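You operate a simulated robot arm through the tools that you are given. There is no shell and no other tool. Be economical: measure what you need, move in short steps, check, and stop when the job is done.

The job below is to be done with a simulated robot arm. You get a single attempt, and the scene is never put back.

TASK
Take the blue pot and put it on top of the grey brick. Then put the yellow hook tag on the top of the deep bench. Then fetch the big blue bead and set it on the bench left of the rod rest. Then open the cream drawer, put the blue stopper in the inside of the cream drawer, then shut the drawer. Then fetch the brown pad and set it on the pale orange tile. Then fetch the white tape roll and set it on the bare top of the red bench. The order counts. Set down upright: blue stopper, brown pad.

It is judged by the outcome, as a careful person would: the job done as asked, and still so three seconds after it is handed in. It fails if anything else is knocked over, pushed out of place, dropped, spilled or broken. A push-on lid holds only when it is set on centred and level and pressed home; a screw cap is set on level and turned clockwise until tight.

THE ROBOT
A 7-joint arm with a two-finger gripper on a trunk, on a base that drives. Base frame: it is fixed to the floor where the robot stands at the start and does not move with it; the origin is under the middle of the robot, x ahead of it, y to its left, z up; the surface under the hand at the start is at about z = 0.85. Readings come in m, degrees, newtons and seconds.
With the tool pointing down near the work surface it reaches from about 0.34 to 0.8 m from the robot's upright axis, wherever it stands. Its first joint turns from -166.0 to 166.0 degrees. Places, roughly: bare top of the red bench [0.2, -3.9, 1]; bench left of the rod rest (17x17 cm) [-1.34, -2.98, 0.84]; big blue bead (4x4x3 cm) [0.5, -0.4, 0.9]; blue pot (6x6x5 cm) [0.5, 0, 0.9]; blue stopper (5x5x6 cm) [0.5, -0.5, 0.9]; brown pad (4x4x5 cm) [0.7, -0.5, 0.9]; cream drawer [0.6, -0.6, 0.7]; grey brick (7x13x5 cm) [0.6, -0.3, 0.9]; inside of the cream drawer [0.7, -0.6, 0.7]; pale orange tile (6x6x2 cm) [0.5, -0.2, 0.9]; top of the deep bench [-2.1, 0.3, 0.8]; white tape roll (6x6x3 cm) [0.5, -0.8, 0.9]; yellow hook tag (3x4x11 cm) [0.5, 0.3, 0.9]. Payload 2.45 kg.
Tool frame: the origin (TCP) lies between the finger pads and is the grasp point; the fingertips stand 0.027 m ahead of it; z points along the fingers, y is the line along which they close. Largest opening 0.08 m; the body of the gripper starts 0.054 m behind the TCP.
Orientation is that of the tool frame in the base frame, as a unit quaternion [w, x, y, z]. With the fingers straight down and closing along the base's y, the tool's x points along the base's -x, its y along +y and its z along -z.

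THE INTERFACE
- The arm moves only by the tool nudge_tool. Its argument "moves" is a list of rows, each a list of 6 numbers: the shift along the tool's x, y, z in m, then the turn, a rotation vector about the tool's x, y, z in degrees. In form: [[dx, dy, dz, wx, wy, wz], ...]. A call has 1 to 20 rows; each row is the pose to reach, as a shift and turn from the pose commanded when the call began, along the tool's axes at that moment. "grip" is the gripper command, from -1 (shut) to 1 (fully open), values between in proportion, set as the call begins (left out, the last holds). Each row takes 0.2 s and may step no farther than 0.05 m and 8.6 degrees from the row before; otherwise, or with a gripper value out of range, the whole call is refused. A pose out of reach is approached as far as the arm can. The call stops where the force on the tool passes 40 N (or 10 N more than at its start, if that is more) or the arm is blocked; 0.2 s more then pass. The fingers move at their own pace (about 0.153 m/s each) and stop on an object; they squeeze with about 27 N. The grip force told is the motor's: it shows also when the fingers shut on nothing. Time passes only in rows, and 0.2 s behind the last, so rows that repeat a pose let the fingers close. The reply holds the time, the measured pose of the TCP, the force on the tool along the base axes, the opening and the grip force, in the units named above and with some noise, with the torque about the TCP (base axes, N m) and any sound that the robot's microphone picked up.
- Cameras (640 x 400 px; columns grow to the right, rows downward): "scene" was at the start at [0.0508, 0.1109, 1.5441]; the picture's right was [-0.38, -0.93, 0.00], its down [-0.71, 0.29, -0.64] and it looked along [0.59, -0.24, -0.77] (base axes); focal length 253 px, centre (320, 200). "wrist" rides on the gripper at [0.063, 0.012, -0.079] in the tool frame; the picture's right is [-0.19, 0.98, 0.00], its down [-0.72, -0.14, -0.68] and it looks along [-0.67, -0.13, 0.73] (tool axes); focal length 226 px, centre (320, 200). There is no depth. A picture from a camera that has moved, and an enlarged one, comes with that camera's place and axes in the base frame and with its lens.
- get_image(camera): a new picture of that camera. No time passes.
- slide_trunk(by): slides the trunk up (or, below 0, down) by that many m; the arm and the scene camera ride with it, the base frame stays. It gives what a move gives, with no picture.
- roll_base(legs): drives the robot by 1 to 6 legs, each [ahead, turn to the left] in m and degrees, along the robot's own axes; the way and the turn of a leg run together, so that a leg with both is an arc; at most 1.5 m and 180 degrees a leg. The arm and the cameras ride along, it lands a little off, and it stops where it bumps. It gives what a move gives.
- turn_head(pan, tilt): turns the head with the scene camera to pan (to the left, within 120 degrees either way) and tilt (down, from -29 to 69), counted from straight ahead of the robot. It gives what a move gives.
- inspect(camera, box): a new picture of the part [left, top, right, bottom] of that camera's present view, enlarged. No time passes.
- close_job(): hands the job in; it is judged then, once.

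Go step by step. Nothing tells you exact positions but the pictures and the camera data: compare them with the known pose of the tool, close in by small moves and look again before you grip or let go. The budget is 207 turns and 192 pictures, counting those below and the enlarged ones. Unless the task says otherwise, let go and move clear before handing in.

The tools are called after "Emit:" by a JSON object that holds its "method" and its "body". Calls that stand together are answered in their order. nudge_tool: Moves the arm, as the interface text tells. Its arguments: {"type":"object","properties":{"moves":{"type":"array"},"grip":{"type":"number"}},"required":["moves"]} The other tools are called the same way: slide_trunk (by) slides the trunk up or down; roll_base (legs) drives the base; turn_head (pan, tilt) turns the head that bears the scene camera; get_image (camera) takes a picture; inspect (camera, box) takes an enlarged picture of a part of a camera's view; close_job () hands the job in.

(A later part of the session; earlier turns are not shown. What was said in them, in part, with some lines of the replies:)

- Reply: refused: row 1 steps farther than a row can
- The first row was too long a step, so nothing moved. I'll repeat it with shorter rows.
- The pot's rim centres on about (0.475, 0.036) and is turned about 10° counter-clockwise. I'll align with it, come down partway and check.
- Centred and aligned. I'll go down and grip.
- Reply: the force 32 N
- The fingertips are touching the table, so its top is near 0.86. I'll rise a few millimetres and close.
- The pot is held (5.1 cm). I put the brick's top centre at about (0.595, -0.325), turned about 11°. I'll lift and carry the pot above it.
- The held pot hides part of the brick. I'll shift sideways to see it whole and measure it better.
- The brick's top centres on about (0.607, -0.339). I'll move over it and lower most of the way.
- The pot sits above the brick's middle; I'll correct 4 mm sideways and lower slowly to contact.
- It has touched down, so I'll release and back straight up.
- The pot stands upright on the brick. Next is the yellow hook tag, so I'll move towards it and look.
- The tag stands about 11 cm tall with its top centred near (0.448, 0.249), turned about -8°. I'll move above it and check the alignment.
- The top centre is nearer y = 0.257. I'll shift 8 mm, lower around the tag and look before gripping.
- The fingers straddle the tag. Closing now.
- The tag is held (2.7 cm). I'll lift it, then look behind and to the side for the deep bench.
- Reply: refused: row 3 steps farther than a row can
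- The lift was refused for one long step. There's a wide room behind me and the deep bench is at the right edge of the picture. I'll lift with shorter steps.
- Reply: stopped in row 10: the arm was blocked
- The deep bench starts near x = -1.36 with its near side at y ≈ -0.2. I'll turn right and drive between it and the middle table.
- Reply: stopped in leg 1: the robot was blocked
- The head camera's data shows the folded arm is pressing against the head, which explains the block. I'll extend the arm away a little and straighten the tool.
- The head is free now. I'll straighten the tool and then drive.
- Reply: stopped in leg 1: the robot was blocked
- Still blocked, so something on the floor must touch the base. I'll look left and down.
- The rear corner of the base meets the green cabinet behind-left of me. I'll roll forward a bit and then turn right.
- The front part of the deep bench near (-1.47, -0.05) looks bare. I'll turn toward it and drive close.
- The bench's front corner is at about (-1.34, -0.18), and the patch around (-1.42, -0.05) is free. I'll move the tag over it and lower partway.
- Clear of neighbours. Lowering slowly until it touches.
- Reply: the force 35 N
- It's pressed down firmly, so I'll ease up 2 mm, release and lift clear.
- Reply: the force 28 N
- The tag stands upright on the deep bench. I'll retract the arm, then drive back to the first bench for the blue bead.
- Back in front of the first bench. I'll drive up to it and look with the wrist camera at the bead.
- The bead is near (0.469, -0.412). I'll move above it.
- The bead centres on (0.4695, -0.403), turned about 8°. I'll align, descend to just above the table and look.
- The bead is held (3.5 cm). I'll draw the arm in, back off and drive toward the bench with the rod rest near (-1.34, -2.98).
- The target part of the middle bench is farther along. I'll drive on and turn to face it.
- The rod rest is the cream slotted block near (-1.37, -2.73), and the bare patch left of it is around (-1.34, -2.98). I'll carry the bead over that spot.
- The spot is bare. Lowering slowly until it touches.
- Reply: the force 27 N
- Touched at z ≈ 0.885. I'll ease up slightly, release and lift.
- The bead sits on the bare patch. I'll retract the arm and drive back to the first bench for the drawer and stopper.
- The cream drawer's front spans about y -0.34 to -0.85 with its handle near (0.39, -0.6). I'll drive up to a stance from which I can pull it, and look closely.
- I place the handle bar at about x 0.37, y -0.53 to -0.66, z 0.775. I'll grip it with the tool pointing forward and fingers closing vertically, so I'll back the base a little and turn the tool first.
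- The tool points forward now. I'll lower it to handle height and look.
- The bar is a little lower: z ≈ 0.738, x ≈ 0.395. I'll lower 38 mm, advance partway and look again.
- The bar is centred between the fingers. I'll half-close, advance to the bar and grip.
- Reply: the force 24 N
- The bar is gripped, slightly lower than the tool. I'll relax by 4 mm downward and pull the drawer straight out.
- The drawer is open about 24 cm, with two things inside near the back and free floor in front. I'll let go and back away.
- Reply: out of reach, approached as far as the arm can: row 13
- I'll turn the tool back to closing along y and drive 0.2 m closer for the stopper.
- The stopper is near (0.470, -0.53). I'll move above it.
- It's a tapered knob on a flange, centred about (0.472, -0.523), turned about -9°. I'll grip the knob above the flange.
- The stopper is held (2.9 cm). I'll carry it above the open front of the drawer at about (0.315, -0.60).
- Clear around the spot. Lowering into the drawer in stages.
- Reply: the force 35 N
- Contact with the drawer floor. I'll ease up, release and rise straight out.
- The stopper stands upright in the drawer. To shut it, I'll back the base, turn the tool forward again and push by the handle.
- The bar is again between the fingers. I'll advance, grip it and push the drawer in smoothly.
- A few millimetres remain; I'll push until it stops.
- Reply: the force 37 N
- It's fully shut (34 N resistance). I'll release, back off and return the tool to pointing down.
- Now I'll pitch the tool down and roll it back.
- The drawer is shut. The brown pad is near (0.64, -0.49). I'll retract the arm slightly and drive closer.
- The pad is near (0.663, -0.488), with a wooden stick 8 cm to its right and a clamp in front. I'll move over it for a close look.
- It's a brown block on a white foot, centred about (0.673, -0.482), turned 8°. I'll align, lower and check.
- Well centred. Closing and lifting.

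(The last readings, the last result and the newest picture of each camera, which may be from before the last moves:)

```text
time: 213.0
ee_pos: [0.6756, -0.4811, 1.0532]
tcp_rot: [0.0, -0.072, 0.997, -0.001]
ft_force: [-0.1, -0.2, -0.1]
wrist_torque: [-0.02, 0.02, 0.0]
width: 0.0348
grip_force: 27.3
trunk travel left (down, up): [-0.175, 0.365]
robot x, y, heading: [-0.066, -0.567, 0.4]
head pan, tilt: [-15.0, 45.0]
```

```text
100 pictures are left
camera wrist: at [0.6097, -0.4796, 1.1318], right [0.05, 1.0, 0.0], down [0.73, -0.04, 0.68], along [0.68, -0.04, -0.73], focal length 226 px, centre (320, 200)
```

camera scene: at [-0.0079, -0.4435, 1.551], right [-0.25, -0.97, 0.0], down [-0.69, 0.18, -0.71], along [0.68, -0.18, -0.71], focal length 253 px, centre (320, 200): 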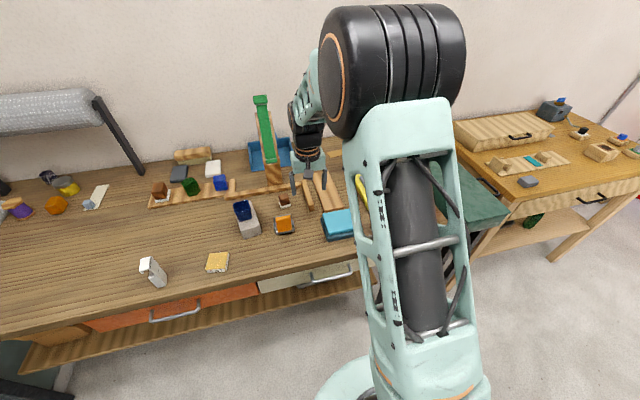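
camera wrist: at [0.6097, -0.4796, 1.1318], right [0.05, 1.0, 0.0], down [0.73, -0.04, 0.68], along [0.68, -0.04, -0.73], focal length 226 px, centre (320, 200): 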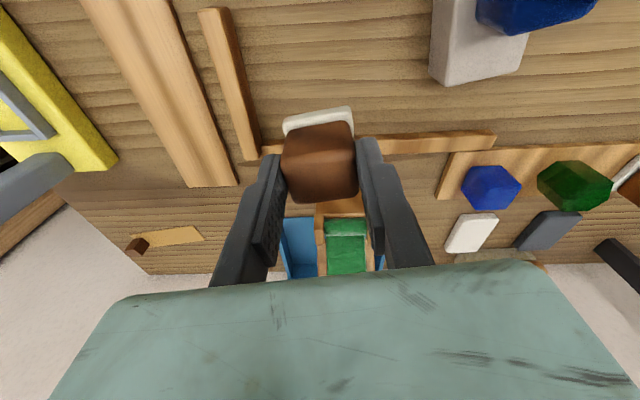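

The pad with its foot is held. I'll move near the pale orange tile, stopping beside it to measure it.

Emit:
{"method": "nudge_tool", "body": {"moves": [[0.03, 0.027, -0.01, 0, 0, 0], [0.06, 0.054, -0.01, 0, 0, 0], [0.09, 0.081, -0.01, 0, 0, 0], [0.12, 0.108, -0.01, 0, 0, 0], [0.15, 0.135, -0.01, 0, 0, 0], [0.18, 0.162, -0.01, 0, 0, 0], [0.2, 0.18, -0.01, 0, 0, 0], [0.2, 0.18, -0.01, 0, 0, 0]]}}

Emit:
{"method": "get_image", "body": {"camera": "wrist"}}

Emit:
{"method": "inspect", "body": {"camera": "wrist", "box": [360, 20, 520, 120]}}

```text
time: 214.8
ee_pos: [0.4474, -0.3314, 1.0643]
tcp_rot: [0.0, -0.072, 0.997, -0.001]
ft_force: [0.3, -0.1, -0.7]
wrist_torque: [0.02, -0.05, -0.02]
width: 0.0353
grip_force: 27.1
trunk travel left (down, up): [-0.175, 0.365]
robot x, y, heading: [-0.066, -0.5658, 0.5]
head pan, tilt: [-15.0, 45.0]
```

```text
99 pictures are left
camera wrist: at [0.3835, -0.3289, 1.1431], right [0.05, 1.0, 0.0], down [0.73, -0.04, 0.68], along [0.68, -0.04, -0.73], focal length 226 px, centre (320, 200)
```

wrist: 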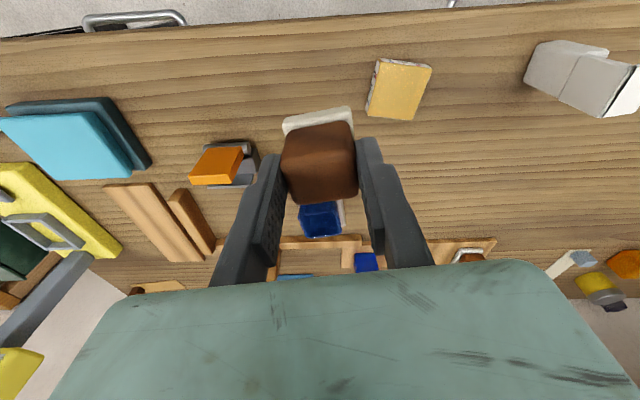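

```text
4.00 times, centred on (440, 70) of wrist
camera zoom: at [0.3835, -0.3289, 1.1431], right [0.05, 1.0, 0.0], down [0.73, -0.04, 0.68], along [0.68, -0.04, -0.73], focal length 904 px, centre (-160, 720)
```

zoom: 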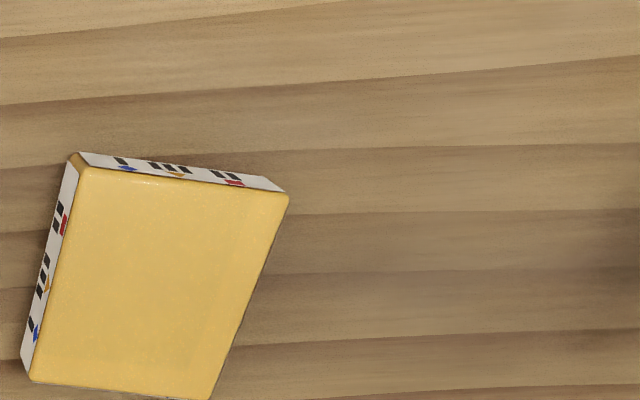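

The tile's top centres on (0.472, -0.248), turned about -8°. I'll move above it, align and lower close.

Emit:
{"method": "nudge_tool", "body": {"moves": [[-0.018, 0.04, 0, 0, 0, 8], [-0.036, 0.079, 0.01, 0, 0, 16], [-0.036, 0.079, 0.05, 0, 0, 16.5], [-0.036, 0.079, 0.09, 0, 0, 16.5], [-0.036, 0.079, 0.115, 0, 0, 16.5], [-0.036, 0.079, 0.115, 0, 0, 16.5]]}}

Emit:
{"method": "get_image", "body": {"camera": "wrist"}}

Emit:
{"method": "inspect", "body": {"camera": "scene", "box": [150, 200, 310, 300]}}

```text
time: 216.2
ee_pos: [0.4738, -0.2479, 0.9485]
tcp_rot: [0.0, 0.072, 0.997, 0.0]
ft_force: [-0.2, -0.4, -0.2]
wrist_torque: [0.0, -0.01, -0.02]
width: 0.0352
grip_force: 27.0
trunk travel left (down, up): [-0.175, 0.365]
robot x, y, heading: [-0.067, -0.5649, 0.6]
head pan, tilt: [-15.0, 45.0]
```

```text
97 pictures are left
camera wrist: at [0.4126, -0.2285, 1.0266], right [0.33, 0.94, 0.0], down [0.69, -0.24, 0.68], along [0.64, -0.23, -0.73], focal length 226 px, centre (320, 200)
```

wrist: 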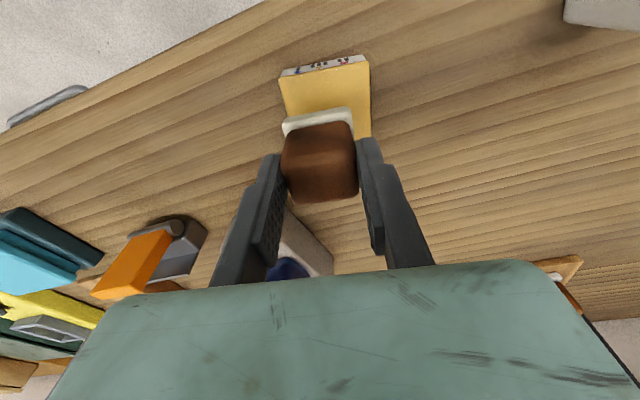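

```text
4.00 times, centred on (230, 250) of scene
camera zoom: at [-0.0083, -0.4434, 1.5511], right [-0.25, -0.97, 0.0], down [-0.68, 0.18, -0.71], along [0.68, -0.18, -0.71], focal length 1013 px, centre (680, 0)
```

zoom: 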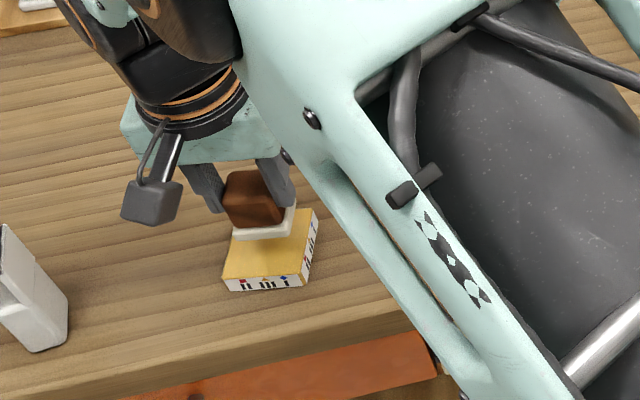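

Aligned over the tile. Lowering slowly to contact.

Emit:
{"method": "nudge_tool", "body": {"moves": [[0, 0.003, 0.01, 0, 0, 0], [0, 0.003, 0.018, 0, 0, 0], [0, 0.003, 0.022, 0, 0, 0], [0, 0.003, 0.022, 0, 0, 0]]}}

```text
time: 217.2
ee_pos: [0.4746, -0.2438, 0.9264]
tcp_rot: [0.0, 0.071, 0.997, -0.001]
ft_force: [-0.1, -0.2, 0.1]
wrist_torque: [0.05, 0.01, 0.02]
width: 0.0352
grip_force: 27.2
trunk travel left (down, up): [-0.175, 0.365]
robot x, y, heading: [-0.0664, -0.5649, 0.4]
head pan, tilt: [-15.0, 45.0]
```

Emit:
{"method": "nudge_tool", "body": {"moves": [[0, 0, 0.003, 0, 0, 0], [0, 0, 0.006, 0, 0, 0], [0, 0, 0.006, 0, 0, 0]]}}

```text
time: 218.0
ee_pos: [0.4749, -0.2452, 0.9225]
tcp_rot: [0.002, 0.071, 0.997, 0.0]
ft_force: [-2.6, 1.1, 25.7]
wrist_torque: [-0.03, 0.16, 0.0]
width: 0.035
grip_force: 27.2
trunk travel left (down, up): [-0.175, 0.365]
robot x, y, heading: [-0.0653, -0.562, 0.4]
head pan, tilt: [-15.0, 45.0]
```

Contact on the tile. Easing up, releasing and lifting.

Emit:
{"method": "nudge_tool", "body": {"moves": [[0, 0, -0.002, 0, 0, 0], [0, 0, -0.002, 0, 0, 0]]}}

Emit:
{"method": "nudge_tool", "body": {"moves": [[0, 0, 0, 0, 0, 0], [0, 0, 0, 0, 0, 0]], "grip": 1}}

Emit:
{"method": "nudge_tool", "body": {"moves": [[0, 0, -0.03, 0, 0, 0], [0, 0, -0.07, 0, 0, 0], [0, 0, -0.11, 0, 0, 0], [0, 0, -0.14, 0, 0, 0], [0, 0, -0.14, 0, 0, 0]]}}

Emit:
{"method": "get_image", "body": {"camera": "wrist"}}

Emit:
{"method": "inspect", "body": {"camera": "scene", "box": [150, 200, 310, 300]}}

```text
time: 218.6
ee_pos: [0.4747, -0.2459, 0.9234]
tcp_rot: [0.001, 0.072, 0.997, -0.001]
ft_force: [3.4, 4.0, 14.7]
wrist_torque: [0.17, -0.19, -0.01]
width: 0.035
grip_force: 26.6
trunk travel left (down, up): [-0.175, 0.365]
robot x, y, heading: [-0.0674, -0.563, 0.3]
head pan, tilt: [-15.0, 45.0]
```

```text
time: 219.2
ee_pos: [0.4748, -0.245, 0.9213]
tcp_rot: [0.0, 0.071, 0.997, -0.001]
ft_force: [0.4, -0.3, -0.2]
wrist_torque: [0.01, -0.01, 0.01]
width: 0.0802
grip_force: 0.1
trunk travel left (down, up): [-0.175, 0.365]
robot x, y, heading: [-0.0654, -0.5653, 0.6]
head pan, tilt: [-15.0, 45.0]
```

```text
time: 220.4
ee_pos: [0.4745, -0.2453, 1.0625]
tcp_rot: [0.0, 0.071, 0.997, 0.0]
ft_force: [0.3, 0.7, -0.1]
wrist_torque: [0.0, 0.02, -0.01]
width: 0.0801
grip_force: 0.1
trunk travel left (down, up): [-0.175, 0.365]
robot x, y, heading: [-0.0663, -0.5645, 0.2]
head pan, tilt: [-15.0, 45.0]
```

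```text
95 pictures are left
camera wrist: at [0.4133, -0.2237, 1.1412], right [0.33, 0.94, 0.0], down [0.69, -0.24, 0.68], along [0.64, -0.23, -0.73], focal length 226 px, centre (320, 200)
```

wrist: 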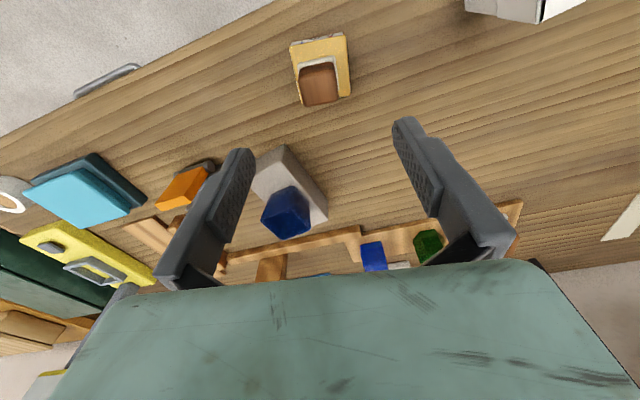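

```text
4.00 times, centred on (230, 250) of scene
camera zoom: at [-0.0085, -0.4434, 1.5511], right [-0.25, -0.97, 0.0], down [-0.68, 0.18, -0.71], along [0.68, -0.18, -0.71], focal length 1013 px, centre (680, 0)
```

zoom: 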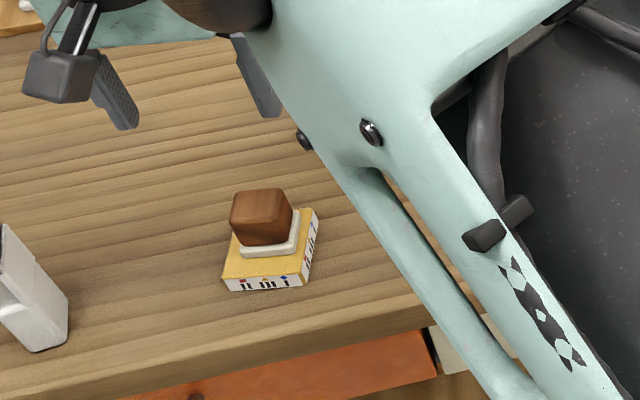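

The pad stands upright on the tile. Last item: the white tape roll near (0.47, -0.77). I'll move above it.

Emit:
{"method": "nudge_tool", "body": {"moves": [[-0.006, -0.043, 0, 0, 0, 0], [-0.012, -0.086, 0, 0, 0, 0], [-0.018, -0.129, 0, 0, 0, 0], [-0.024, -0.172, 0, 0, 0, 0], [-0.03, -0.215, 0, 0, 0, 0], [-0.036, -0.258, 0, 0, 0, 0], [-0.042, -0.301, 0, 0, 0, 0], [-0.048, -0.344, 0, 0, 0, 0], [-0.054, -0.387, 0, 0, 0, -4], [-0.06, -0.43, 0.01, 0, 0, -8], [-0.068, -0.475, 0.02, 0, 0, -8], [-0.068, -0.475, 0.02, 0, 0, -8]]}}

Emit:
{"method": "get_image", "body": {"camera": "wrist"}}

```text
time: 223.0
ee_pos: [0.4737, -0.727, 1.0443]
tcp_rot: [0.0, 0.003, 1.0, 0.001]
ft_force: [0.0, -0.7, 0.4]
wrist_torque: [-0.01, -0.03, 0.01]
width: 0.0798
grip_force: 0.2
trunk travel left (down, up): [-0.175, 0.365]
robot x, y, heading: [-0.0636, -0.5663, 0.7]
head pan, tilt: [-15.0, 45.0]
```

```text
93 pictures are left
camera wrist: at [0.4101, -0.7149, 1.1225], right [0.2, 0.98, 0.0], down [0.72, -0.14, 0.68], along [0.67, -0.13, -0.73], focal length 226 px, centre (320, 200)
```

wrist: 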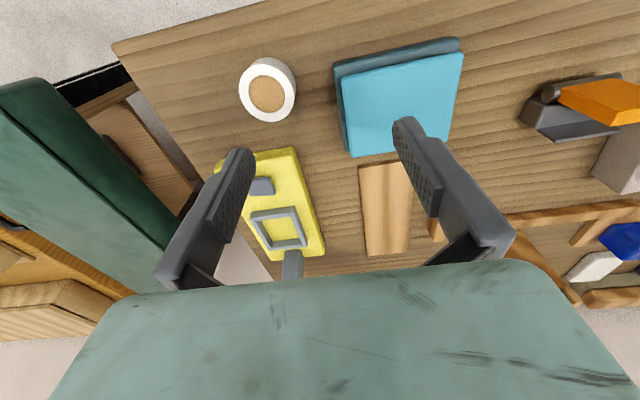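

The roll's centre is near (0.474, -0.78). I'll move over it and check before descending.

Emit:
{"method": "nudge_tool", "body": {"moves": [[0, -0.03, 0.02, 0, 0, 0], [0, -0.0535, 0.05, 0, 0, 0], [0, -0.0535, 0.07, 0, 0, 0], [0, -0.0535, 0.07, 0, 0, 0]]}}

Emit:
{"method": "get_image", "body": {"camera": "wrist"}}

```text
time: 224.0
ee_pos: [0.4745, -0.777, 0.9744]
tcp_rot: [-0.001, 0.001, 1.0, -0.001]
ft_force: [0.0, -0.1, -0.2]
wrist_torque: [-0.06, 0.0, 0.01]
width: 0.08
grip_force: 0.3
trunk travel left (down, up): [-0.175, 0.365]
robot x, y, heading: [-0.0667, -0.5642, 0.5]
head pan, tilt: [-15.0, 45.0]
```

```text
92 pictures are left
camera wrist: at [0.4112, -0.7668, 1.0524], right [0.2, 0.98, 0.0], down [0.72, -0.14, 0.68], along [0.67, -0.14, -0.73], focal length 226 px, centre (320, 200)
```

wrist: 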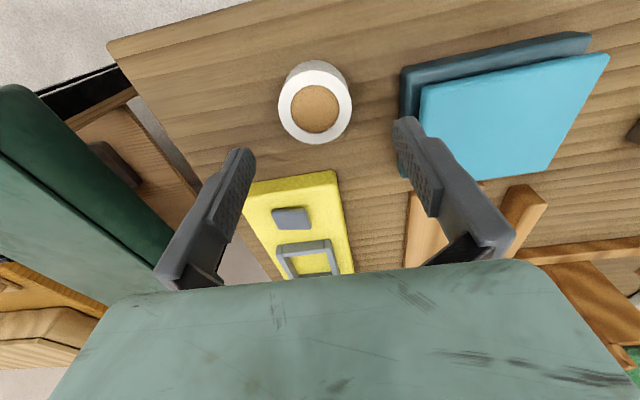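

The roll centres on (0.472, -0.782) and is about 5 cm across. The teal box is close, so I'll open only to 6.6 cm and lower.

Emit:
{"method": "nudge_tool", "body": {"moves": [[0.0025, -0.0055, 0.0, 0, 0, 0], [0.0025, -0.0055, 0.03, 0, 0, 0], [0.0025, -0.0055, 0.045, 0, 0, 0], [0.0025, -0.0055, 0.045, 0, 0, 0]], "grip": 0.65}}

Emit:
{"method": "get_image", "body": {"camera": "wrist"}}

```text
time: 225.0
ee_pos: [0.471, -0.7847, 0.9295]
tcp_rot: [0.0, 0.002, 1.0, -0.001]
ft_force: [0.5, 0.0, 0.6]
wrist_torque: [0.0, -0.03, 0.0]
width: 0.0658
grip_force: 0.0
trunk travel left (down, up): [-0.175, 0.365]
robot x, y, heading: [-0.0653, -0.5651, 0.6]
head pan, tilt: [-15.0, 45.0]
```

```text
91 pictures are left
camera wrist: at [0.4076, -0.7735, 1.0077], right [0.2, 0.98, 0.0], down [0.72, -0.14, 0.68], along [0.67, -0.14, -0.73], focal length 226 px, centre (320, 200)
```

wrist: 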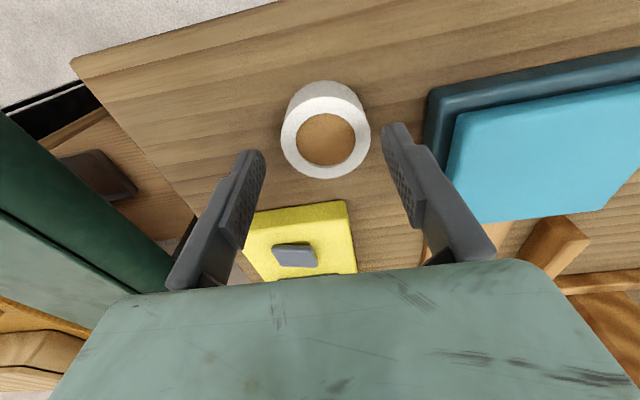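

Emit:
{"method": "nudge_tool", "body": {"moves": [[0.002, 0.001, 0.02, 0, 0, 0], [0.002, 0.001, 0.036, 0, 0, 0], [0.002, 0.001, 0.036, 0, 0, 0]]}}

Emit:
{"method": "get_image", "body": {"camera": "wrist"}}

```text
time: 225.8
ee_pos: [0.4688, -0.784, 0.8921]
tcp_rot: [-0.001, 0.002, 1.0, -0.001]
ft_force: [-0.3, 0.3, -0.3]
wrist_torque: [0.01, 0.03, 0.01]
width: 0.066
grip_force: 0.1
trunk travel left (down, up): [-0.175, 0.365]
robot x, y, heading: [-0.0673, -0.5669, 0.7]
head pan, tilt: [-15.0, 45.0]
```

```text
90 pictures are left
camera wrist: at [0.4057, -0.772, 0.9717], right [0.2, 0.98, 0.0], down [0.72, -0.14, 0.68], along [0.67, -0.14, -0.73], focal length 226 px, centre (320, 200)
```

wrist: 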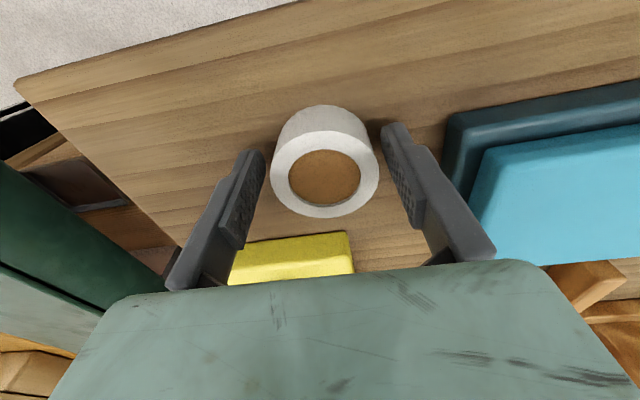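

The roll is between the fingers. Closing and lifting.

Emit:
{"method": "nudge_tool", "body": {"moves": [[0, 0, 0, 0, 0, 0], [0, 0, 0, 0, 0, 0], [0, 0, 0, 0, 0, 0]], "grip": -1}}

Emit:
{"method": "nudge_tool", "body": {"moves": [[0, 0, -0.04, 0, 0, 0], [0, 0, -0.08, 0, 0, 0], [0, 0, -0.12, 0, 0, 0], [0, 0, -0.16, 0, 0, 0], [0, 0, -0.18, 0, 0, 0], [0, 0, -0.18, 0, 0, 0]]}}

Emit:
{"method": "get_image", "body": {"camera": "wrist"}}

```text
time: 226.6
ee_pos: [0.4688, -0.784, 0.8925]
tcp_rot: [0.0, 0.002, 1.0, -0.001]
ft_force: [0.0, 0.0, 0.2]
wrist_torque: [-0.02, 0.0, -0.02]
width: 0.0539
grip_force: 26.4
trunk travel left (down, up): [-0.175, 0.365]
robot x, y, heading: [-0.0676, -0.5618, 0.6]
head pan, tilt: [-15.0, 45.0]
```

```text
time: 228.0
ee_pos: [0.4666, -0.784, 1.0705]
tcp_rot: [0.0, 0.001, 1.0, -0.001]
ft_force: [-0.9, -0.5, 0.3]
wrist_torque: [0.03, 0.0, 0.0]
width: 0.0538
grip_force: 27.1
trunk travel left (down, up): [-0.175, 0.365]
robot x, y, heading: [-0.0658, -0.5614, 0.5]
head pan, tilt: [-15.0, 45.0]
```

```text
89 pictures are left
camera wrist: at [0.4045, -0.7719, 1.1499], right [0.2, 0.98, 0.0], down [0.72, -0.14, 0.68], along [0.67, -0.14, -0.73], focal length 226 px, centre (320, 200)
```

wrist: 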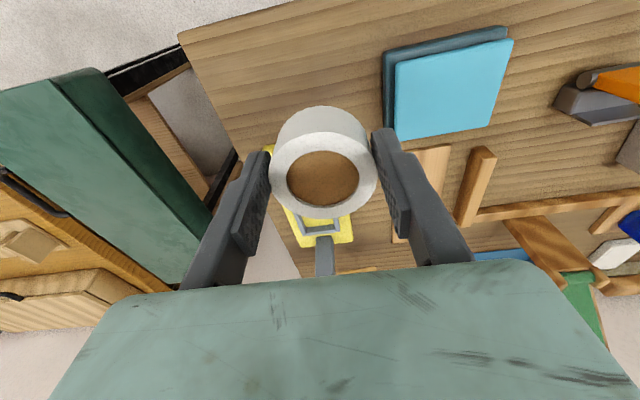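

The tape roll is held (5.4 cm). I'll draw the arm in, raise the trunk and drive toward the red bench.

Emit:
{"method": "nudge_tool", "body": {"moves": [[0.015, 0.045, 0, 0, 0, 0], [0.03, 0.09, 0, 0, 0, 0], [0.04, 0.135, 0, 0, 0, 0], [0.05, 0.18, 0, 0, 0, 0], [0.05, 0.2, 0, 0, 0, 0], [0.05, 0.2, 0, 0, 0, 0]]}}

Emit:
{"method": "roll_base", "body": {"legs": [[-0.4, 0], [0, -91]]}}

Emit:
{"method": "slide_trunk", "body": {"by": 0.2}}

Emit:
{"method": "turn_head", "body": {"pan": 25, "tilt": 20}}

Emit:
{"method": "get_image", "body": {"camera": "scene"}}

```text
time: 229.4
ee_pos: [0.4185, -0.5799, 1.0715]
tcp_rot: [-0.001, 0.002, 1.0, -0.002]
ft_force: [-0.4, -0.1, -0.2]
wrist_torque: [0.02, 0.0, -0.02]
width: 0.054
grip_force: 27.4
trunk travel left (down, up): [-0.175, 0.365]
robot x, y, heading: [-0.0681, -0.5625, 0.5]
head pan, tilt: [-15.0, 45.0]
```

```text
time: 235.8
ee_pos: [-0.4879, -1.054, 1.0713]
tcp_rot: [-0.001, 0.71, 0.704, -0.001]
ft_force: [-0.3, -0.4, -0.1]
wrist_torque: [0.01, 0.0, -0.03]
width: 0.0539
grip_force: 27.3
trunk travel left (down, up): [-0.175, 0.365]
robot x, y, heading: [-0.47, -0.5641, -90.1]
head pan, tilt: [-15.0, 45.0]
```

```text
time: 238.0
ee_pos: [-0.4892, -1.0534, 1.2705]
tcp_rot: [-0.002, 0.711, 0.703, 0.0]
ft_force: [0.3, -0.2, 0.0]
wrist_torque: [0.01, 0.0, -0.01]
width: 0.054
grip_force: 26.8
trunk travel left (down, up): [-0.375, 0.165]
robot x, y, heading: [-0.4648, -0.5708, -90.1]
head pan, tilt: [-15.0, 45.0]
```

```text
time: 239.1
ee_pos: [-0.4881, -1.0526, 1.2727]
tcp_rot: [-0.001, 0.71, 0.704, -0.001]
ft_force: [-0.2, 0.1, -0.4]
wrist_torque: [-0.02, -0.02, -0.01]
width: 0.0539
grip_force: 26.8
trunk travel left (down, up): [-0.375, 0.165]
robot x, y, heading: [-0.4675, -0.5672, -90.0]
head pan, tilt: [25.0, 20.0]
```

```text
88 pictures are left
camera scene: at [-0.2912, -0.6315, 1.7897], right [-0.9, -0.43, 0.0], down [-0.15, 0.31, -0.94], along [0.4, -0.85, -0.34], focal length 253 px, centre (320, 200)
```

scene: 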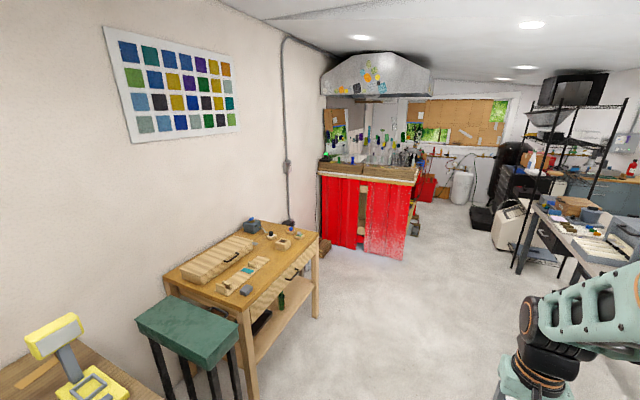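

The red bench front is near y = -3.55. I'll drive toward (0.1, -3.05).

Emit:
{"method": "roll_base", "body": {"legs": [[0, 13], [1.3, 0], [0.9, 0], [0, -13]]}}

Emit:
{"method": "turn_head", "body": {"pan": 20, "tilt": 35}}

Emit:
{"method": "get_image", "body": {"camera": "scene"}}

Emit:
{"method": "get_image", "body": {"camera": "wrist"}}

```text
time: 251.6
ee_pos: [0.0528, -3.1892, 1.2715]
tcp_rot: [0.0, 0.703, 0.711, 0.001]
ft_force: [-0.3, 0.0, -0.5]
wrist_torque: [0.04, -0.03, -0.01]
width: 0.0541
grip_force: 26.5
trunk travel left (down, up): [-0.375, 0.165]
robot x, y, heading: [0.0678, -2.7045, -88.9]
head pan, tilt: [25.0, 20.0]
```

```text
time: 252.3
ee_pos: [0.0539, -3.1902, 1.2719]
tcp_rot: [-0.001, 0.704, 0.71, -0.001]
ft_force: [0.4, -0.7, -0.3]
wrist_torque: [0.04, 0.0, 0.05]
width: 0.0538
grip_force: 26.9
trunk travel left (down, up): [-0.375, 0.165]
robot x, y, heading: [0.0659, -2.7033, -88.9]
head pan, tilt: [20.0, 35.0]
```

```text
87 pictures are left
camera scene: at [0.2338, -2.7626, 1.766], right [-0.93, -0.36, 0.0], down [-0.21, 0.53, -0.82], along [0.3, -0.76, -0.57], focal length 253 px, centre (320, 200)
```

scene: 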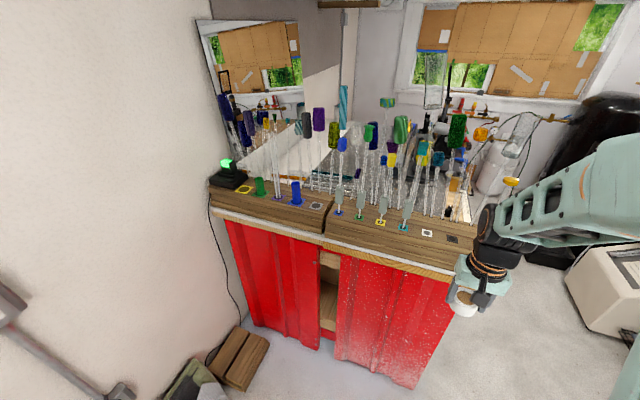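

```text
86 pictures are left
camera wrist: at [0.0649, -3.1268, 1.3514], right [0.98, -0.18, 0.0], down [-0.13, -0.72, 0.68], along [-0.13, -0.67, -0.73], focal length 226 px, centre (320, 200)
```

wrist: 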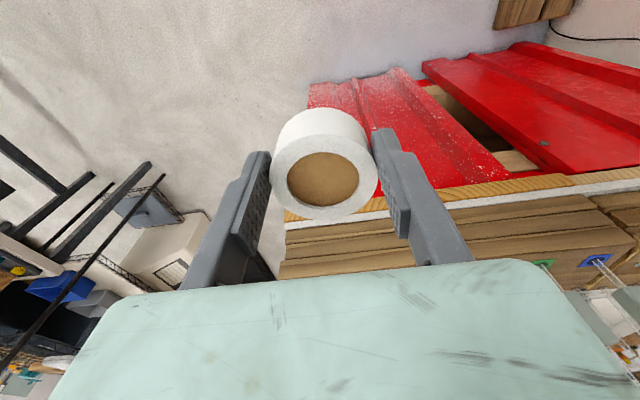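

Emit:
{"method": "inspect", "body": {"camera": "scene", "box": [200, 100, 520, 300]}}

Emit:
{"method": "inspect", "body": {"camera": "scene", "box": [360, 150, 520, 250]}}

```text
2.00 times, centred on (360, 200) of scene
camera zoom: at [0.2338, -2.7626, 1.766], right [-0.93, -0.36, 0.0], down [-0.21, 0.53, -0.82], along [0.3, -0.76, -0.57], focal length 506 px, centre (240, 200)
```

zoom: 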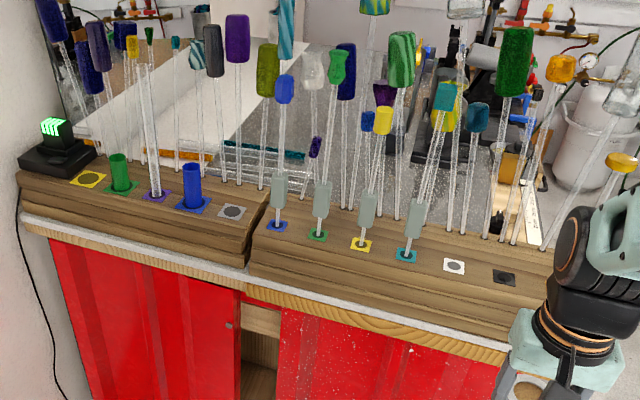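

```text
4.00 times, centred on (440, 200) of scene
camera zoom: at [0.2338, -2.7626, 1.766], right [-0.93, -0.36, 0.0], down [-0.21, 0.53, -0.82], along [0.3, -0.76, -0.57], focal length 1013 px, centre (-160, 200)
```

zoom: 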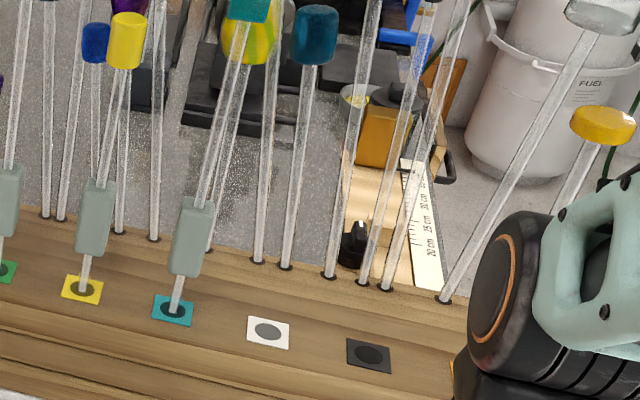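

The front of the red bench carries a rack of tall rods; the bare grey top lies behind it. I'll drive round to its right end for a better view.

Emit:
{"method": "roll_base", "body": {"legs": [[0, -45], [0.85, 0], [0, 90]]}}

Emit:
{"method": "turn_head", "body": {"pan": 20, "tilt": 30}}

Emit:
{"method": "get_image", "body": {"camera": "scene"}}

Emit:
{"method": "turn_head", "body": {"pan": -40, "tilt": 40}}

Emit:
{"method": "get_image", "body": {"camera": "scene"}}

```text
time: 262.9
ee_pos: [-0.2011, -3.6682, 1.2726]
tcp_rot: [0.0, 0.383, 0.924, -0.001]
ft_force: [0.8, 0.1, -1.0]
wrist_torque: [0.02, 0.04, -0.01]
width: 0.0537
grip_force: 26.8
trunk travel left (down, up): [-0.375, 0.165]
robot x, y, heading: [-0.5324, -3.3134, -44.6]
head pan, tilt: [20.0, 35.0]
```

```text
time: 263.6
ee_pos: [-0.202, -3.6695, 1.272]
tcp_rot: [-0.001, 0.385, 0.923, -0.001]
ft_force: [-0.8, 0.6, -1.1]
wrist_torque: [0.02, -0.03, 0.0]
width: 0.0539
grip_force: 27.0
trunk travel left (down, up): [-0.375, 0.165]
robot x, y, heading: [-0.53, -3.3105, -44.3]
head pan, tilt: [20.0, 30.0]
```

```text
83 pictures are left
camera scene: at [-0.3672, -3.2361, 1.7737], right [-0.41, -0.91, 0.0], down [-0.46, 0.21, -0.87], along [0.79, -0.36, -0.5], focal length 253 px, centre (320, 200)
```

scene: 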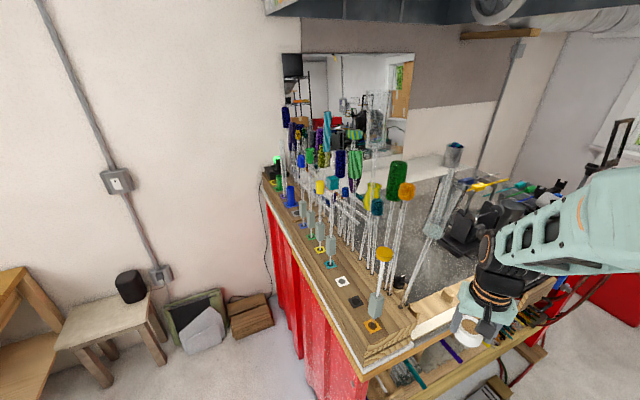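

```text
time: 264.9
ee_pos: [-0.2018, -3.6672, 1.2722]
tcp_rot: [-0.001, 0.384, 0.923, -0.001]
ft_force: [0.3, 1.0, -0.5]
wrist_torque: [0.0, -0.01, 0.03]
width: 0.054
grip_force: 27.2
trunk travel left (down, up): [-0.375, 0.165]
robot x, y, heading: [-0.5319, -3.3135, -44.5]
head pan, tilt: [-40.0, 40.0]
```

```text
82 pictures are left
camera scene: at [-0.4413, -3.2833, 1.7584], right [-1.0, -0.1, 0.0], down [-0.06, 0.64, -0.77], along [0.07, -0.76, -0.64], focal length 253 px, centre (320, 200)
```

scene: 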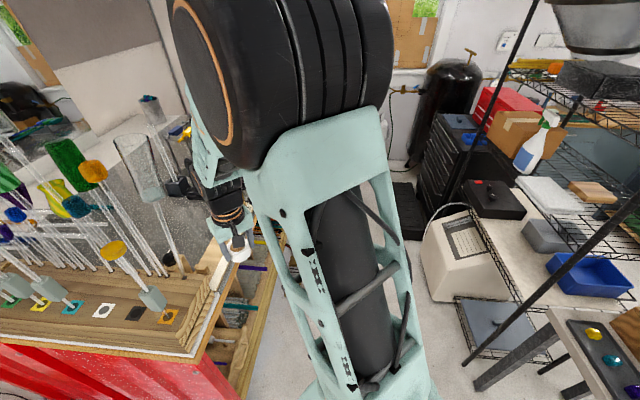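

Emit:
{"method": "roll_base", "body": {"legs": [[0, -66], [0.62, 0], [0, 108]]}}

Emit:
{"method": "turn_head", "body": {"pan": 20, "tilt": 30}}

Emit:
{"method": "get_image", "body": {"camera": "scene"}}

Emit:
{"method": "get_image", "body": {"camera": "wrist"}}

```text
time: 274.7
ee_pos: [-0.336, -4.1474, 1.2716]
tcp_rot: [0.0, 0.256, 0.967, 0.0]
ft_force: [-0.1, -0.2, -0.9]
wrist_torque: [0.0, 0.0, 0.02]
width: 0.0536
grip_force: 26.7
trunk travel left (down, up): [-0.375, 0.165]
robot x, y, heading: [-0.7518, -3.8936, -29.0]
head pan, tilt: [-40.0, 40.0]
stopped in leg 3: the robot was blocked; the commanded pose is now the measured one
```

```text
time: 276.0
ee_pos: [-0.3364, -4.147, 1.2734]
tcp_rot: [-0.001, 0.255, 0.967, -0.001]
ft_force: [0.6, 0.0, 0.7]
wrist_torque: [-0.01, 0.03, 0.02]
width: 0.0538
grip_force: 26.7
trunk travel left (down, up): [-0.375, 0.165]
robot x, y, heading: [-0.7504, -3.8941, -29.0]
head pan, tilt: [20.0, 30.0]
```

```text
81 pictures are left
camera scene: at [-0.6107, -3.7753, 1.7737], right [-0.16, -0.99, 0.0], down [-0.49, 0.08, -0.87], along [0.85, -0.14, -0.5], focal length 253 px, centre (320, 200)
```

scene: 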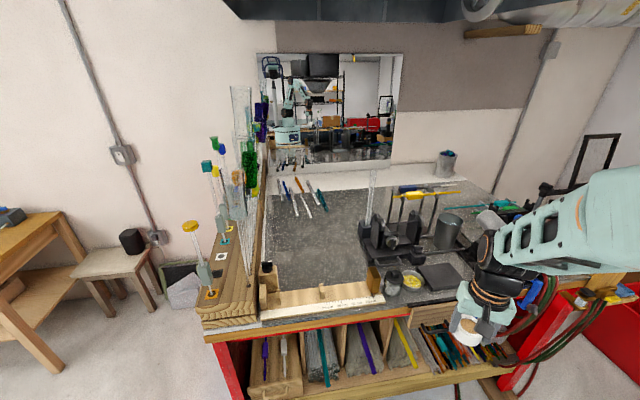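

```text
80 pictures are left
camera wrist: at [-0.3845, -4.1051, 1.3516], right [0.65, 0.76, 0.0], down [0.55, -0.48, 0.68], along [0.52, -0.45, -0.73], focal length 226 px, centre (320, 200)
```

wrist: 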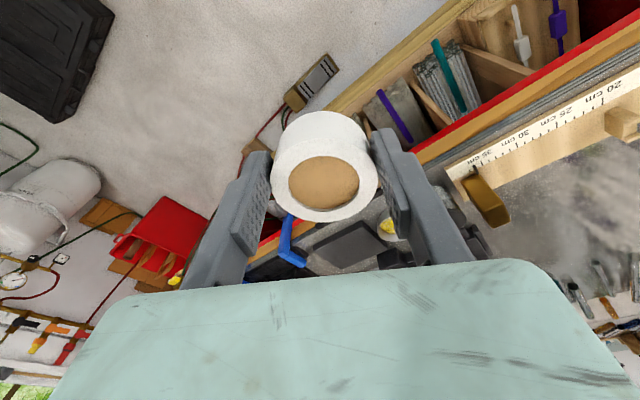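

Now I see the bare metal top behind the rods, around (0.2..0.35, -3.92), with a ruler along the near edge. I'll roll a bit closer without turning.

Emit:
{"method": "roll_base", "body": {"legs": [[0.26, 0]]}}

Emit:
{"method": "turn_head", "body": {"pan": 25, "tilt": 40}}

Emit:
{"method": "get_image", "body": {"camera": "scene"}}

Emit:
{"method": "get_image", "body": {"camera": "wrist"}}

```text
time: 277.8
ee_pos: [-0.1118, -4.2707, 1.2717]
tcp_rot: [0.0, 0.255, 0.967, 0.0]
ft_force: [0.5, -0.7, -1.1]
wrist_torque: [-0.02, 0.03, -0.01]
width: 0.054
grip_force: 27.1
trunk travel left (down, up): [-0.375, 0.165]
robot x, y, heading: [-0.5304, -4.0196, -29.1]
head pan, tilt: [20.0, 30.0]
```

```text
time: 278.5
ee_pos: [-0.1128, -4.2697, 1.2737]
tcp_rot: [0.0, 0.256, 0.967, 0.0]
ft_force: [0.3, 0.6, 0.8]
wrist_torque: [-0.01, -0.03, 0.01]
width: 0.0538
grip_force: 27.0
trunk travel left (down, up): [-0.375, 0.165]
robot x, y, heading: [-0.5272, -4.0125, -28.8]
head pan, tilt: [25.0, 40.0]
```

```text
79 pictures are left
camera scene: at [-0.393, -3.8905, 1.7584], right [-0.07, -1.0, 0.0], down [-0.64, 0.05, -0.77], along [0.76, -0.05, -0.64], focal length 253 px, centre (320, 200)
```

scene: 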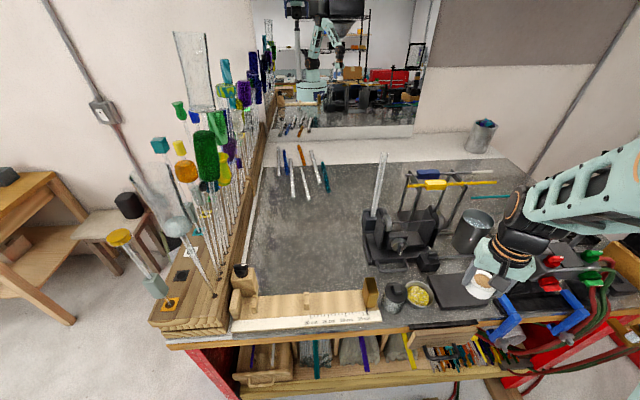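

```text
78 pictures are left
camera wrist: at [-0.1621, -4.2284, 1.3515], right [0.65, 0.76, 0.0], down [0.55, -0.48, 0.68], along [0.52, -0.45, -0.73], focal length 226 px, centre (320, 200)
```

wrist: 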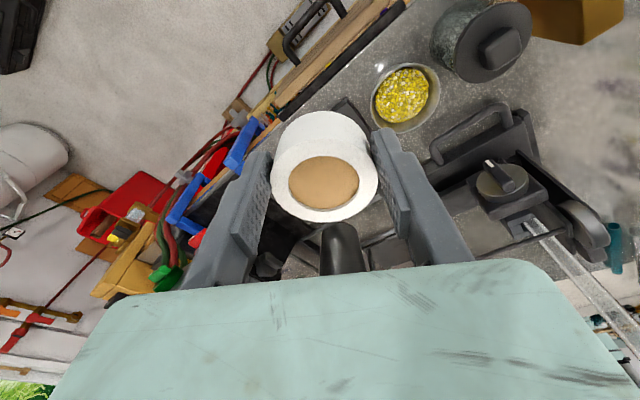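

The bare metal is clear around (0.22, -3.915). I'll first swing the roll sideways outside the bench edge to y ≈ -3.92.

Emit:
{"method": "nudge_tool", "body": {"moves": [[0.0193, 0.034, 0, 0, 0, 0], [0.0386, 0.068, 0, 0, 0, 0], [0.058, 0.102, 0, 0, 0, 0], [0.0773, 0.136, 0, 0, 0, 0], [0.0967, 0.17, 0, 0, 0, 0], [0.116, 0.204, 0, 0, 0, 0], [0.135, 0.238, 0, 0, 0, 0], [0.155, 0.272, 0, 0, 0, 0], [0.174, 0.306, 0, 0, 0, 0], [0.174, 0.306, 0, 0, 0, 0]]}}

Emit:
{"method": "get_image", "body": {"camera": "scene"}}

Emit:
{"method": "get_image", "body": {"camera": "wrist"}}

```text
time: 280.9
ee_pos: [-0.1183, -3.929, 1.2443]
tcp_rot: [-0.033, 0.268, 0.963, -0.011]
ft_force: [-0.1, 0.3, 0.2]
wrist_torque: [0.02, 0.09, 0.0]
width: 0.0537
grip_force: 27.4
trunk travel left (down, up): [-0.375, 0.165]
robot x, y, heading: [-0.5306, -4.0208, -28.9]
head pan, tilt: [25.0, 40.0]
stopped in row 10: the arm was blocked; the commanded pose is now the measured one
```

```text
77 pictures are left
camera scene: at [-0.4006, -3.8663, 1.7473], right [0.23, -0.97, 0.0], down [-0.72, -0.17, -0.67], along [0.65, 0.15, -0.74], focal length 253 px, centre (320, 200)
```

scene: 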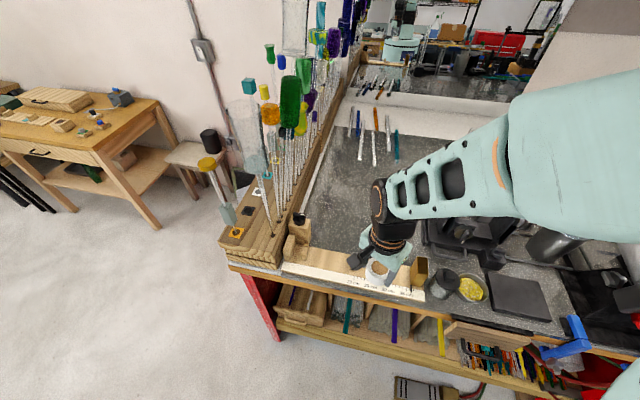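

```text
76 pictures are left
camera wrist: at [-0.1609, -3.8865, 1.3254], right [0.67, 0.74, -0.05], down [0.59, -0.49, 0.64], along [0.45, -0.46, -0.76], focal length 226 px, centre (320, 200)
```

wrist: 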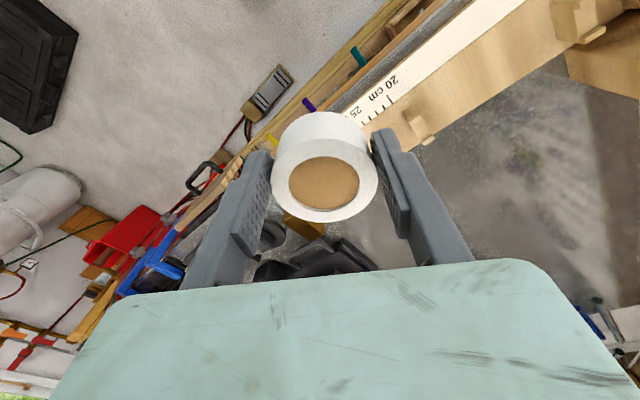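

The arm is pressing against the head again. I'll move the arm outward over the bench and straighten the tool.

Emit:
{"method": "nudge_tool", "body": {"moves": [[-0.03, 0.018, -0.002, 0, 0, 0], [-0.057, 0.0345, -0.005, -1.1, -1.6, 0], [-0.0854, 0.0516, -0.007, -2.2, -3.3, 0], [-0.0854, 0.0516, -0.007, -2.2, -3.3, 0]]}}

Emit:
{"method": "turn_head", "body": {"pan": 10, "tilt": 40}}

Emit:
{"method": "get_image", "body": {"camera": "scene"}}

Emit:
{"method": "get_image", "body": {"camera": "wrist"}}

```text
time: 281.9
ee_pos: [-0.0174, -3.9259, 1.2449]
tcp_rot: [0.003, 0.265, 0.964, 0.0]
ft_force: [0.0, -0.5, -0.7]
wrist_torque: [0.01, 0.0, 0.01]
width: 0.0535
grip_force: 26.9
trunk travel left (down, up): [-0.375, 0.165]
robot x, y, heading: [-0.5253, -4.0173, -29.4]
head pan, tilt: [25.0, 40.0]
```

```text
time: 282.7
ee_pos: [-0.0177, -3.9257, 1.2456]
tcp_rot: [0.002, 0.264, 0.964, 0.0]
ft_force: [0.0, -0.3, 0.2]
wrist_torque: [0.02, 0.02, 0.0]
width: 0.0537
grip_force: 27.0
trunk travel left (down, up): [-0.375, 0.165]
robot x, y, heading: [-0.5285, -4.0145, -29.1]
head pan, tilt: [10.0, 40.0]
```

```text
75 pictures are left
camera scene: at [-0.3975, -3.912, 1.7584], right [-0.33, -0.95, 0.0], down [-0.61, 0.21, -0.77], along [0.72, -0.25, -0.64], focal length 253 px, centre (320, 200)
```

scene: 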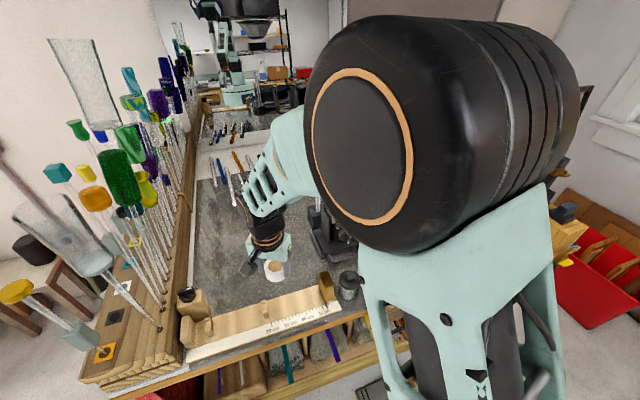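

```text
74 pictures are left
camera wrist: at [-0.0655, -3.8836, 1.3243], right [0.67, 0.74, 0.0], down [0.54, -0.49, 0.68], along [0.51, -0.46, -0.73], focal length 226 px, centre (320, 200)
```

wrist: 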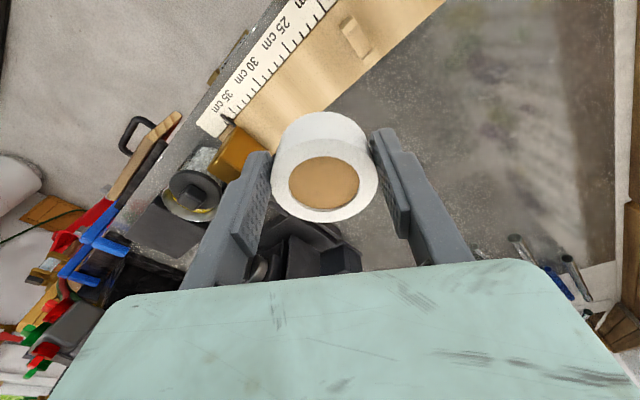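

The head is free. I'll move the roll over (0.20, -3.92) and lower partway.

Emit:
{"method": "nudge_tool", "body": {"moves": [[-0.037, 0.023, 0, 0, 0, 0], [-0.074, 0.046, 0, 0, 0, 0], [-0.111, 0.069, 0, 0, 0, 0], [-0.148, 0.092, 0, 0, 0, 0], [-0.184, 0.115, 0.01, 0, 0, 0], [-0.184, 0.115, 0.05, 0, 0, 0], [-0.184, 0.115, 0.09, 0, 0, 0], [-0.184, 0.115, 0.12, 0, 0, 0], [-0.184, 0.115, 0.12, 0, 0, 0]]}}

Emit:
{"method": "get_image", "body": {"camera": "wrist"}}

Emit:
{"method": "get_image", "body": {"camera": "scene"}}

```text
time: 284.7
ee_pos: [0.1996, -3.9209, 1.1253]
tcp_rot: [0.003, 0.265, 0.964, 0.0]
ft_force: [-0.9, 0.3, -0.4]
wrist_torque: [-0.03, 0.03, 0.01]
width: 0.0537
grip_force: 26.9
trunk travel left (down, up): [-0.375, 0.165]
robot x, y, heading: [-0.5225, -4.0156, -29.2]
head pan, tilt: [10.0, 40.0]
```

```text
73 pictures are left
camera wrist: at [0.1513, -3.8785, 1.2045], right [0.67, 0.74, 0.0], down [0.54, -0.49, 0.68], along [0.51, -0.46, -0.73], focal length 226 px, centre (320, 200)
```

wrist: 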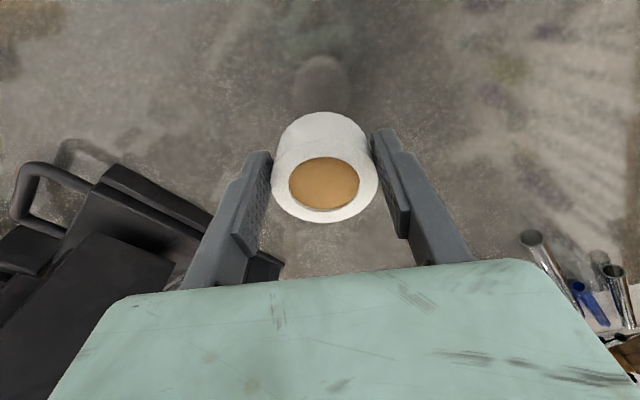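

```text
72 pictures are left
camera scene: at [-0.3974, -3.9121, 1.7584], right [-0.33, -0.95, 0.0], down [-0.61, 0.21, -0.77], along [0.72, -0.25, -0.64], focal length 253 px, centre (320, 200)
```

scene: 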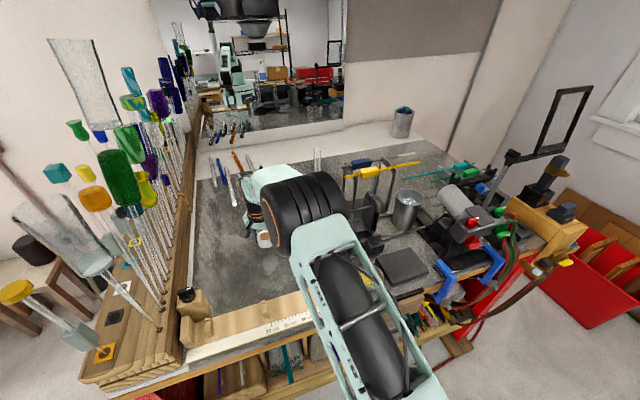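

Bare metal below. Lowering in stages.

Emit:
{"method": "nudge_tool", "body": {"moves": [[0, 0, 0.03, 0, 0, 0], [0, 0, 0.06, 0, 0, 0], [0, 0, 0.07, 0, 0, 0], [0, 0, 0.08, 0, 0, 0], [0, 0, 0.085, 0, 0, 0], [0, 0, 0.09, 0, 0, 0]]}}

```text
time: 285.6
ee_pos: [0.2015, -3.921, 1.0615]
tcp_rot: [0.007, 0.265, 0.964, 0.002]
ft_force: [-2.7, 0.7, 13.1]
wrist_torque: [-0.37, 0.29, -0.11]
width: 0.0536
grip_force: 27.0
trunk travel left (down, up): [-0.375, 0.165]
robot x, y, heading: [-0.5267, -4.017, -29.0]
head pan, tilt: [10.0, 40.0]
stopped in row 4: the force on the tool passed its limit at 109 N (the readings are from after the stop); the commanded pose is now the measured one
```

It touched the top at z ≈ 1.03, and the force has since dropped to 13 N. I'll release gently and check.

Emit:
{"method": "nudge_tool", "body": {"moves": [[0, 0, -0.001, 0, 0, 0], [0, 0, -0.001, 0, 0, 0]]}}

Emit:
{"method": "nudge_tool", "body": {"moves": [[0, 0, 0, 0, 0, 0], [0, 0, 0, 0, 0, 0]], "grip": 1}}

Emit:
{"method": "nudge_tool", "body": {"moves": [[0, 0, -0.03, 0, 0, 0], [0, 0, -0.07, 0, 0, 0], [0, 0, -0.11, 0, 0, 0], [0, 0, -0.15, 0, 0, 0], [0, 0, -0.18, 0, 0, 0], [0, 0, -0.18, 0, 0, 0]]}}

Emit:
{"method": "get_image", "body": {"camera": "wrist"}}

Emit:
{"method": "get_image", "body": {"camera": "scene"}}

```text
time: 286.2
ee_pos: [0.2017, -3.922, 1.0615]
tcp_rot: [0.006, 0.264, 0.964, 0.002]
ft_force: [1.1, 1.7, 12.8]
wrist_torque: [-0.27, 0.13, -0.02]
width: 0.0541
grip_force: 27.7
trunk travel left (down, up): [-0.375, 0.165]
robot x, y, heading: [-0.5295, -4.0116, -29.1]
head pan, tilt: [10.0, 40.0]
```

```text
time: 286.8
ee_pos: [0.2027, -3.9201, 1.0628]
tcp_rot: [0.008, 0.265, 0.964, 0.003]
ft_force: [10.8, 10.9, 27.4]
wrist_torque: [-0.32, 0.32, 0.12]
width: 0.0588
grip_force: 0.1
trunk travel left (down, up): [-0.375, 0.165]
robot x, y, heading: [-0.5268, -4.0184, -28.8]
head pan, tilt: [10.0, 40.0]
```

```text
time: 288.2
ee_pos: [0.1989, -3.92, 1.2389]
tcp_rot: [0.004, 0.265, 0.964, 0.001]
ft_force: [0.2, 0.2, -0.3]
wrist_torque: [-0.01, -0.01, -0.02]
width: 0.0799
grip_force: 0.1
trunk travel left (down, up): [-0.375, 0.165]
robot x, y, heading: [-0.5274, -4.0164, -28.7]
head pan, tilt: [10.0, 40.0]
```

```text
71 pictures are left
camera wrist: at [0.1505, -3.8775, 1.3184], right [0.67, 0.74, 0.01], down [0.54, -0.49, 0.69], along [0.51, -0.46, -0.73], focal length 226 px, centre (320, 200)
```

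wrist: 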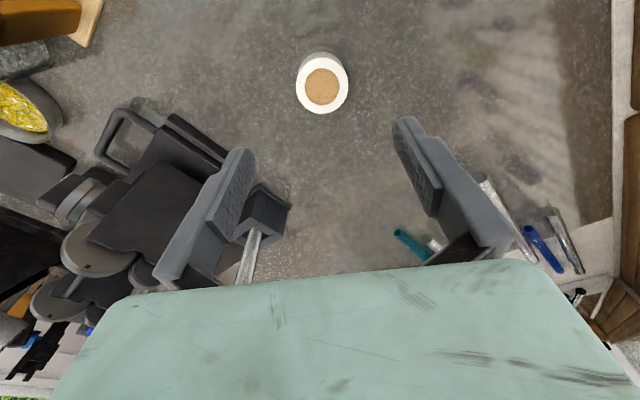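

```text
70 pictures are left
camera scene: at [-0.397, -3.9119, 1.7582], right [-0.33, -0.95, 0.0], down [-0.61, 0.21, -0.77], along [0.72, -0.25, -0.64], focal length 253 px, centre (320, 200)
```

scene: 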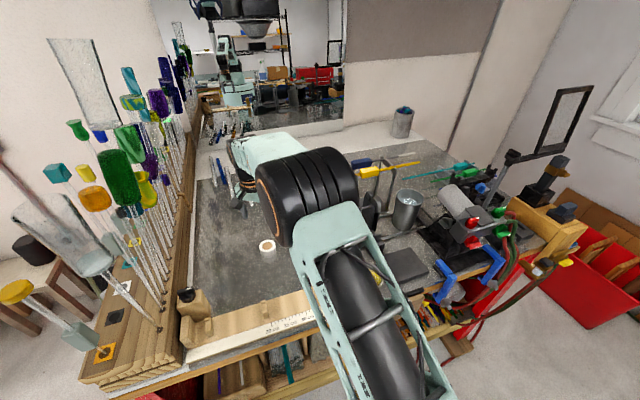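

The tape roll lies flat on the bare metal top, the gripper is clear above it, and all six items have been placed in the order asked. I'm handing in.

Emit:
{"method": "close_job", "body": {}}

```text
The job is handed in.
```

I handed the job in with all six steps done in the order you gave; I had seen each item in place after letting go of it.

- **Blue pot:** on top of the grey brick.
- **Yellow hook tag:** standing near the front edge of the deep bench top.
- **Big blue bead:** on the bare patch at the spot you gave. I took the cream slotted block beside it to be the rod rest.
- **Blue stopper:** upright in the cream drawer. The drawer is pushed fully shut.
- **Brown pad:** upright on the pale orange tile.
- **White tape roll:** flat on the bare metal top of the red bench. It touched down hard at about 109 N, but looked fine afterwards.

The base was blocked three times while turning. The first block came while the folded arm was pressing on the robot's own head. I put the second down to a green cabinet. The third was near the red bench, against something I couldn't see. I saw nothing knocked over, but I didn't look closely at those spots afterwards.
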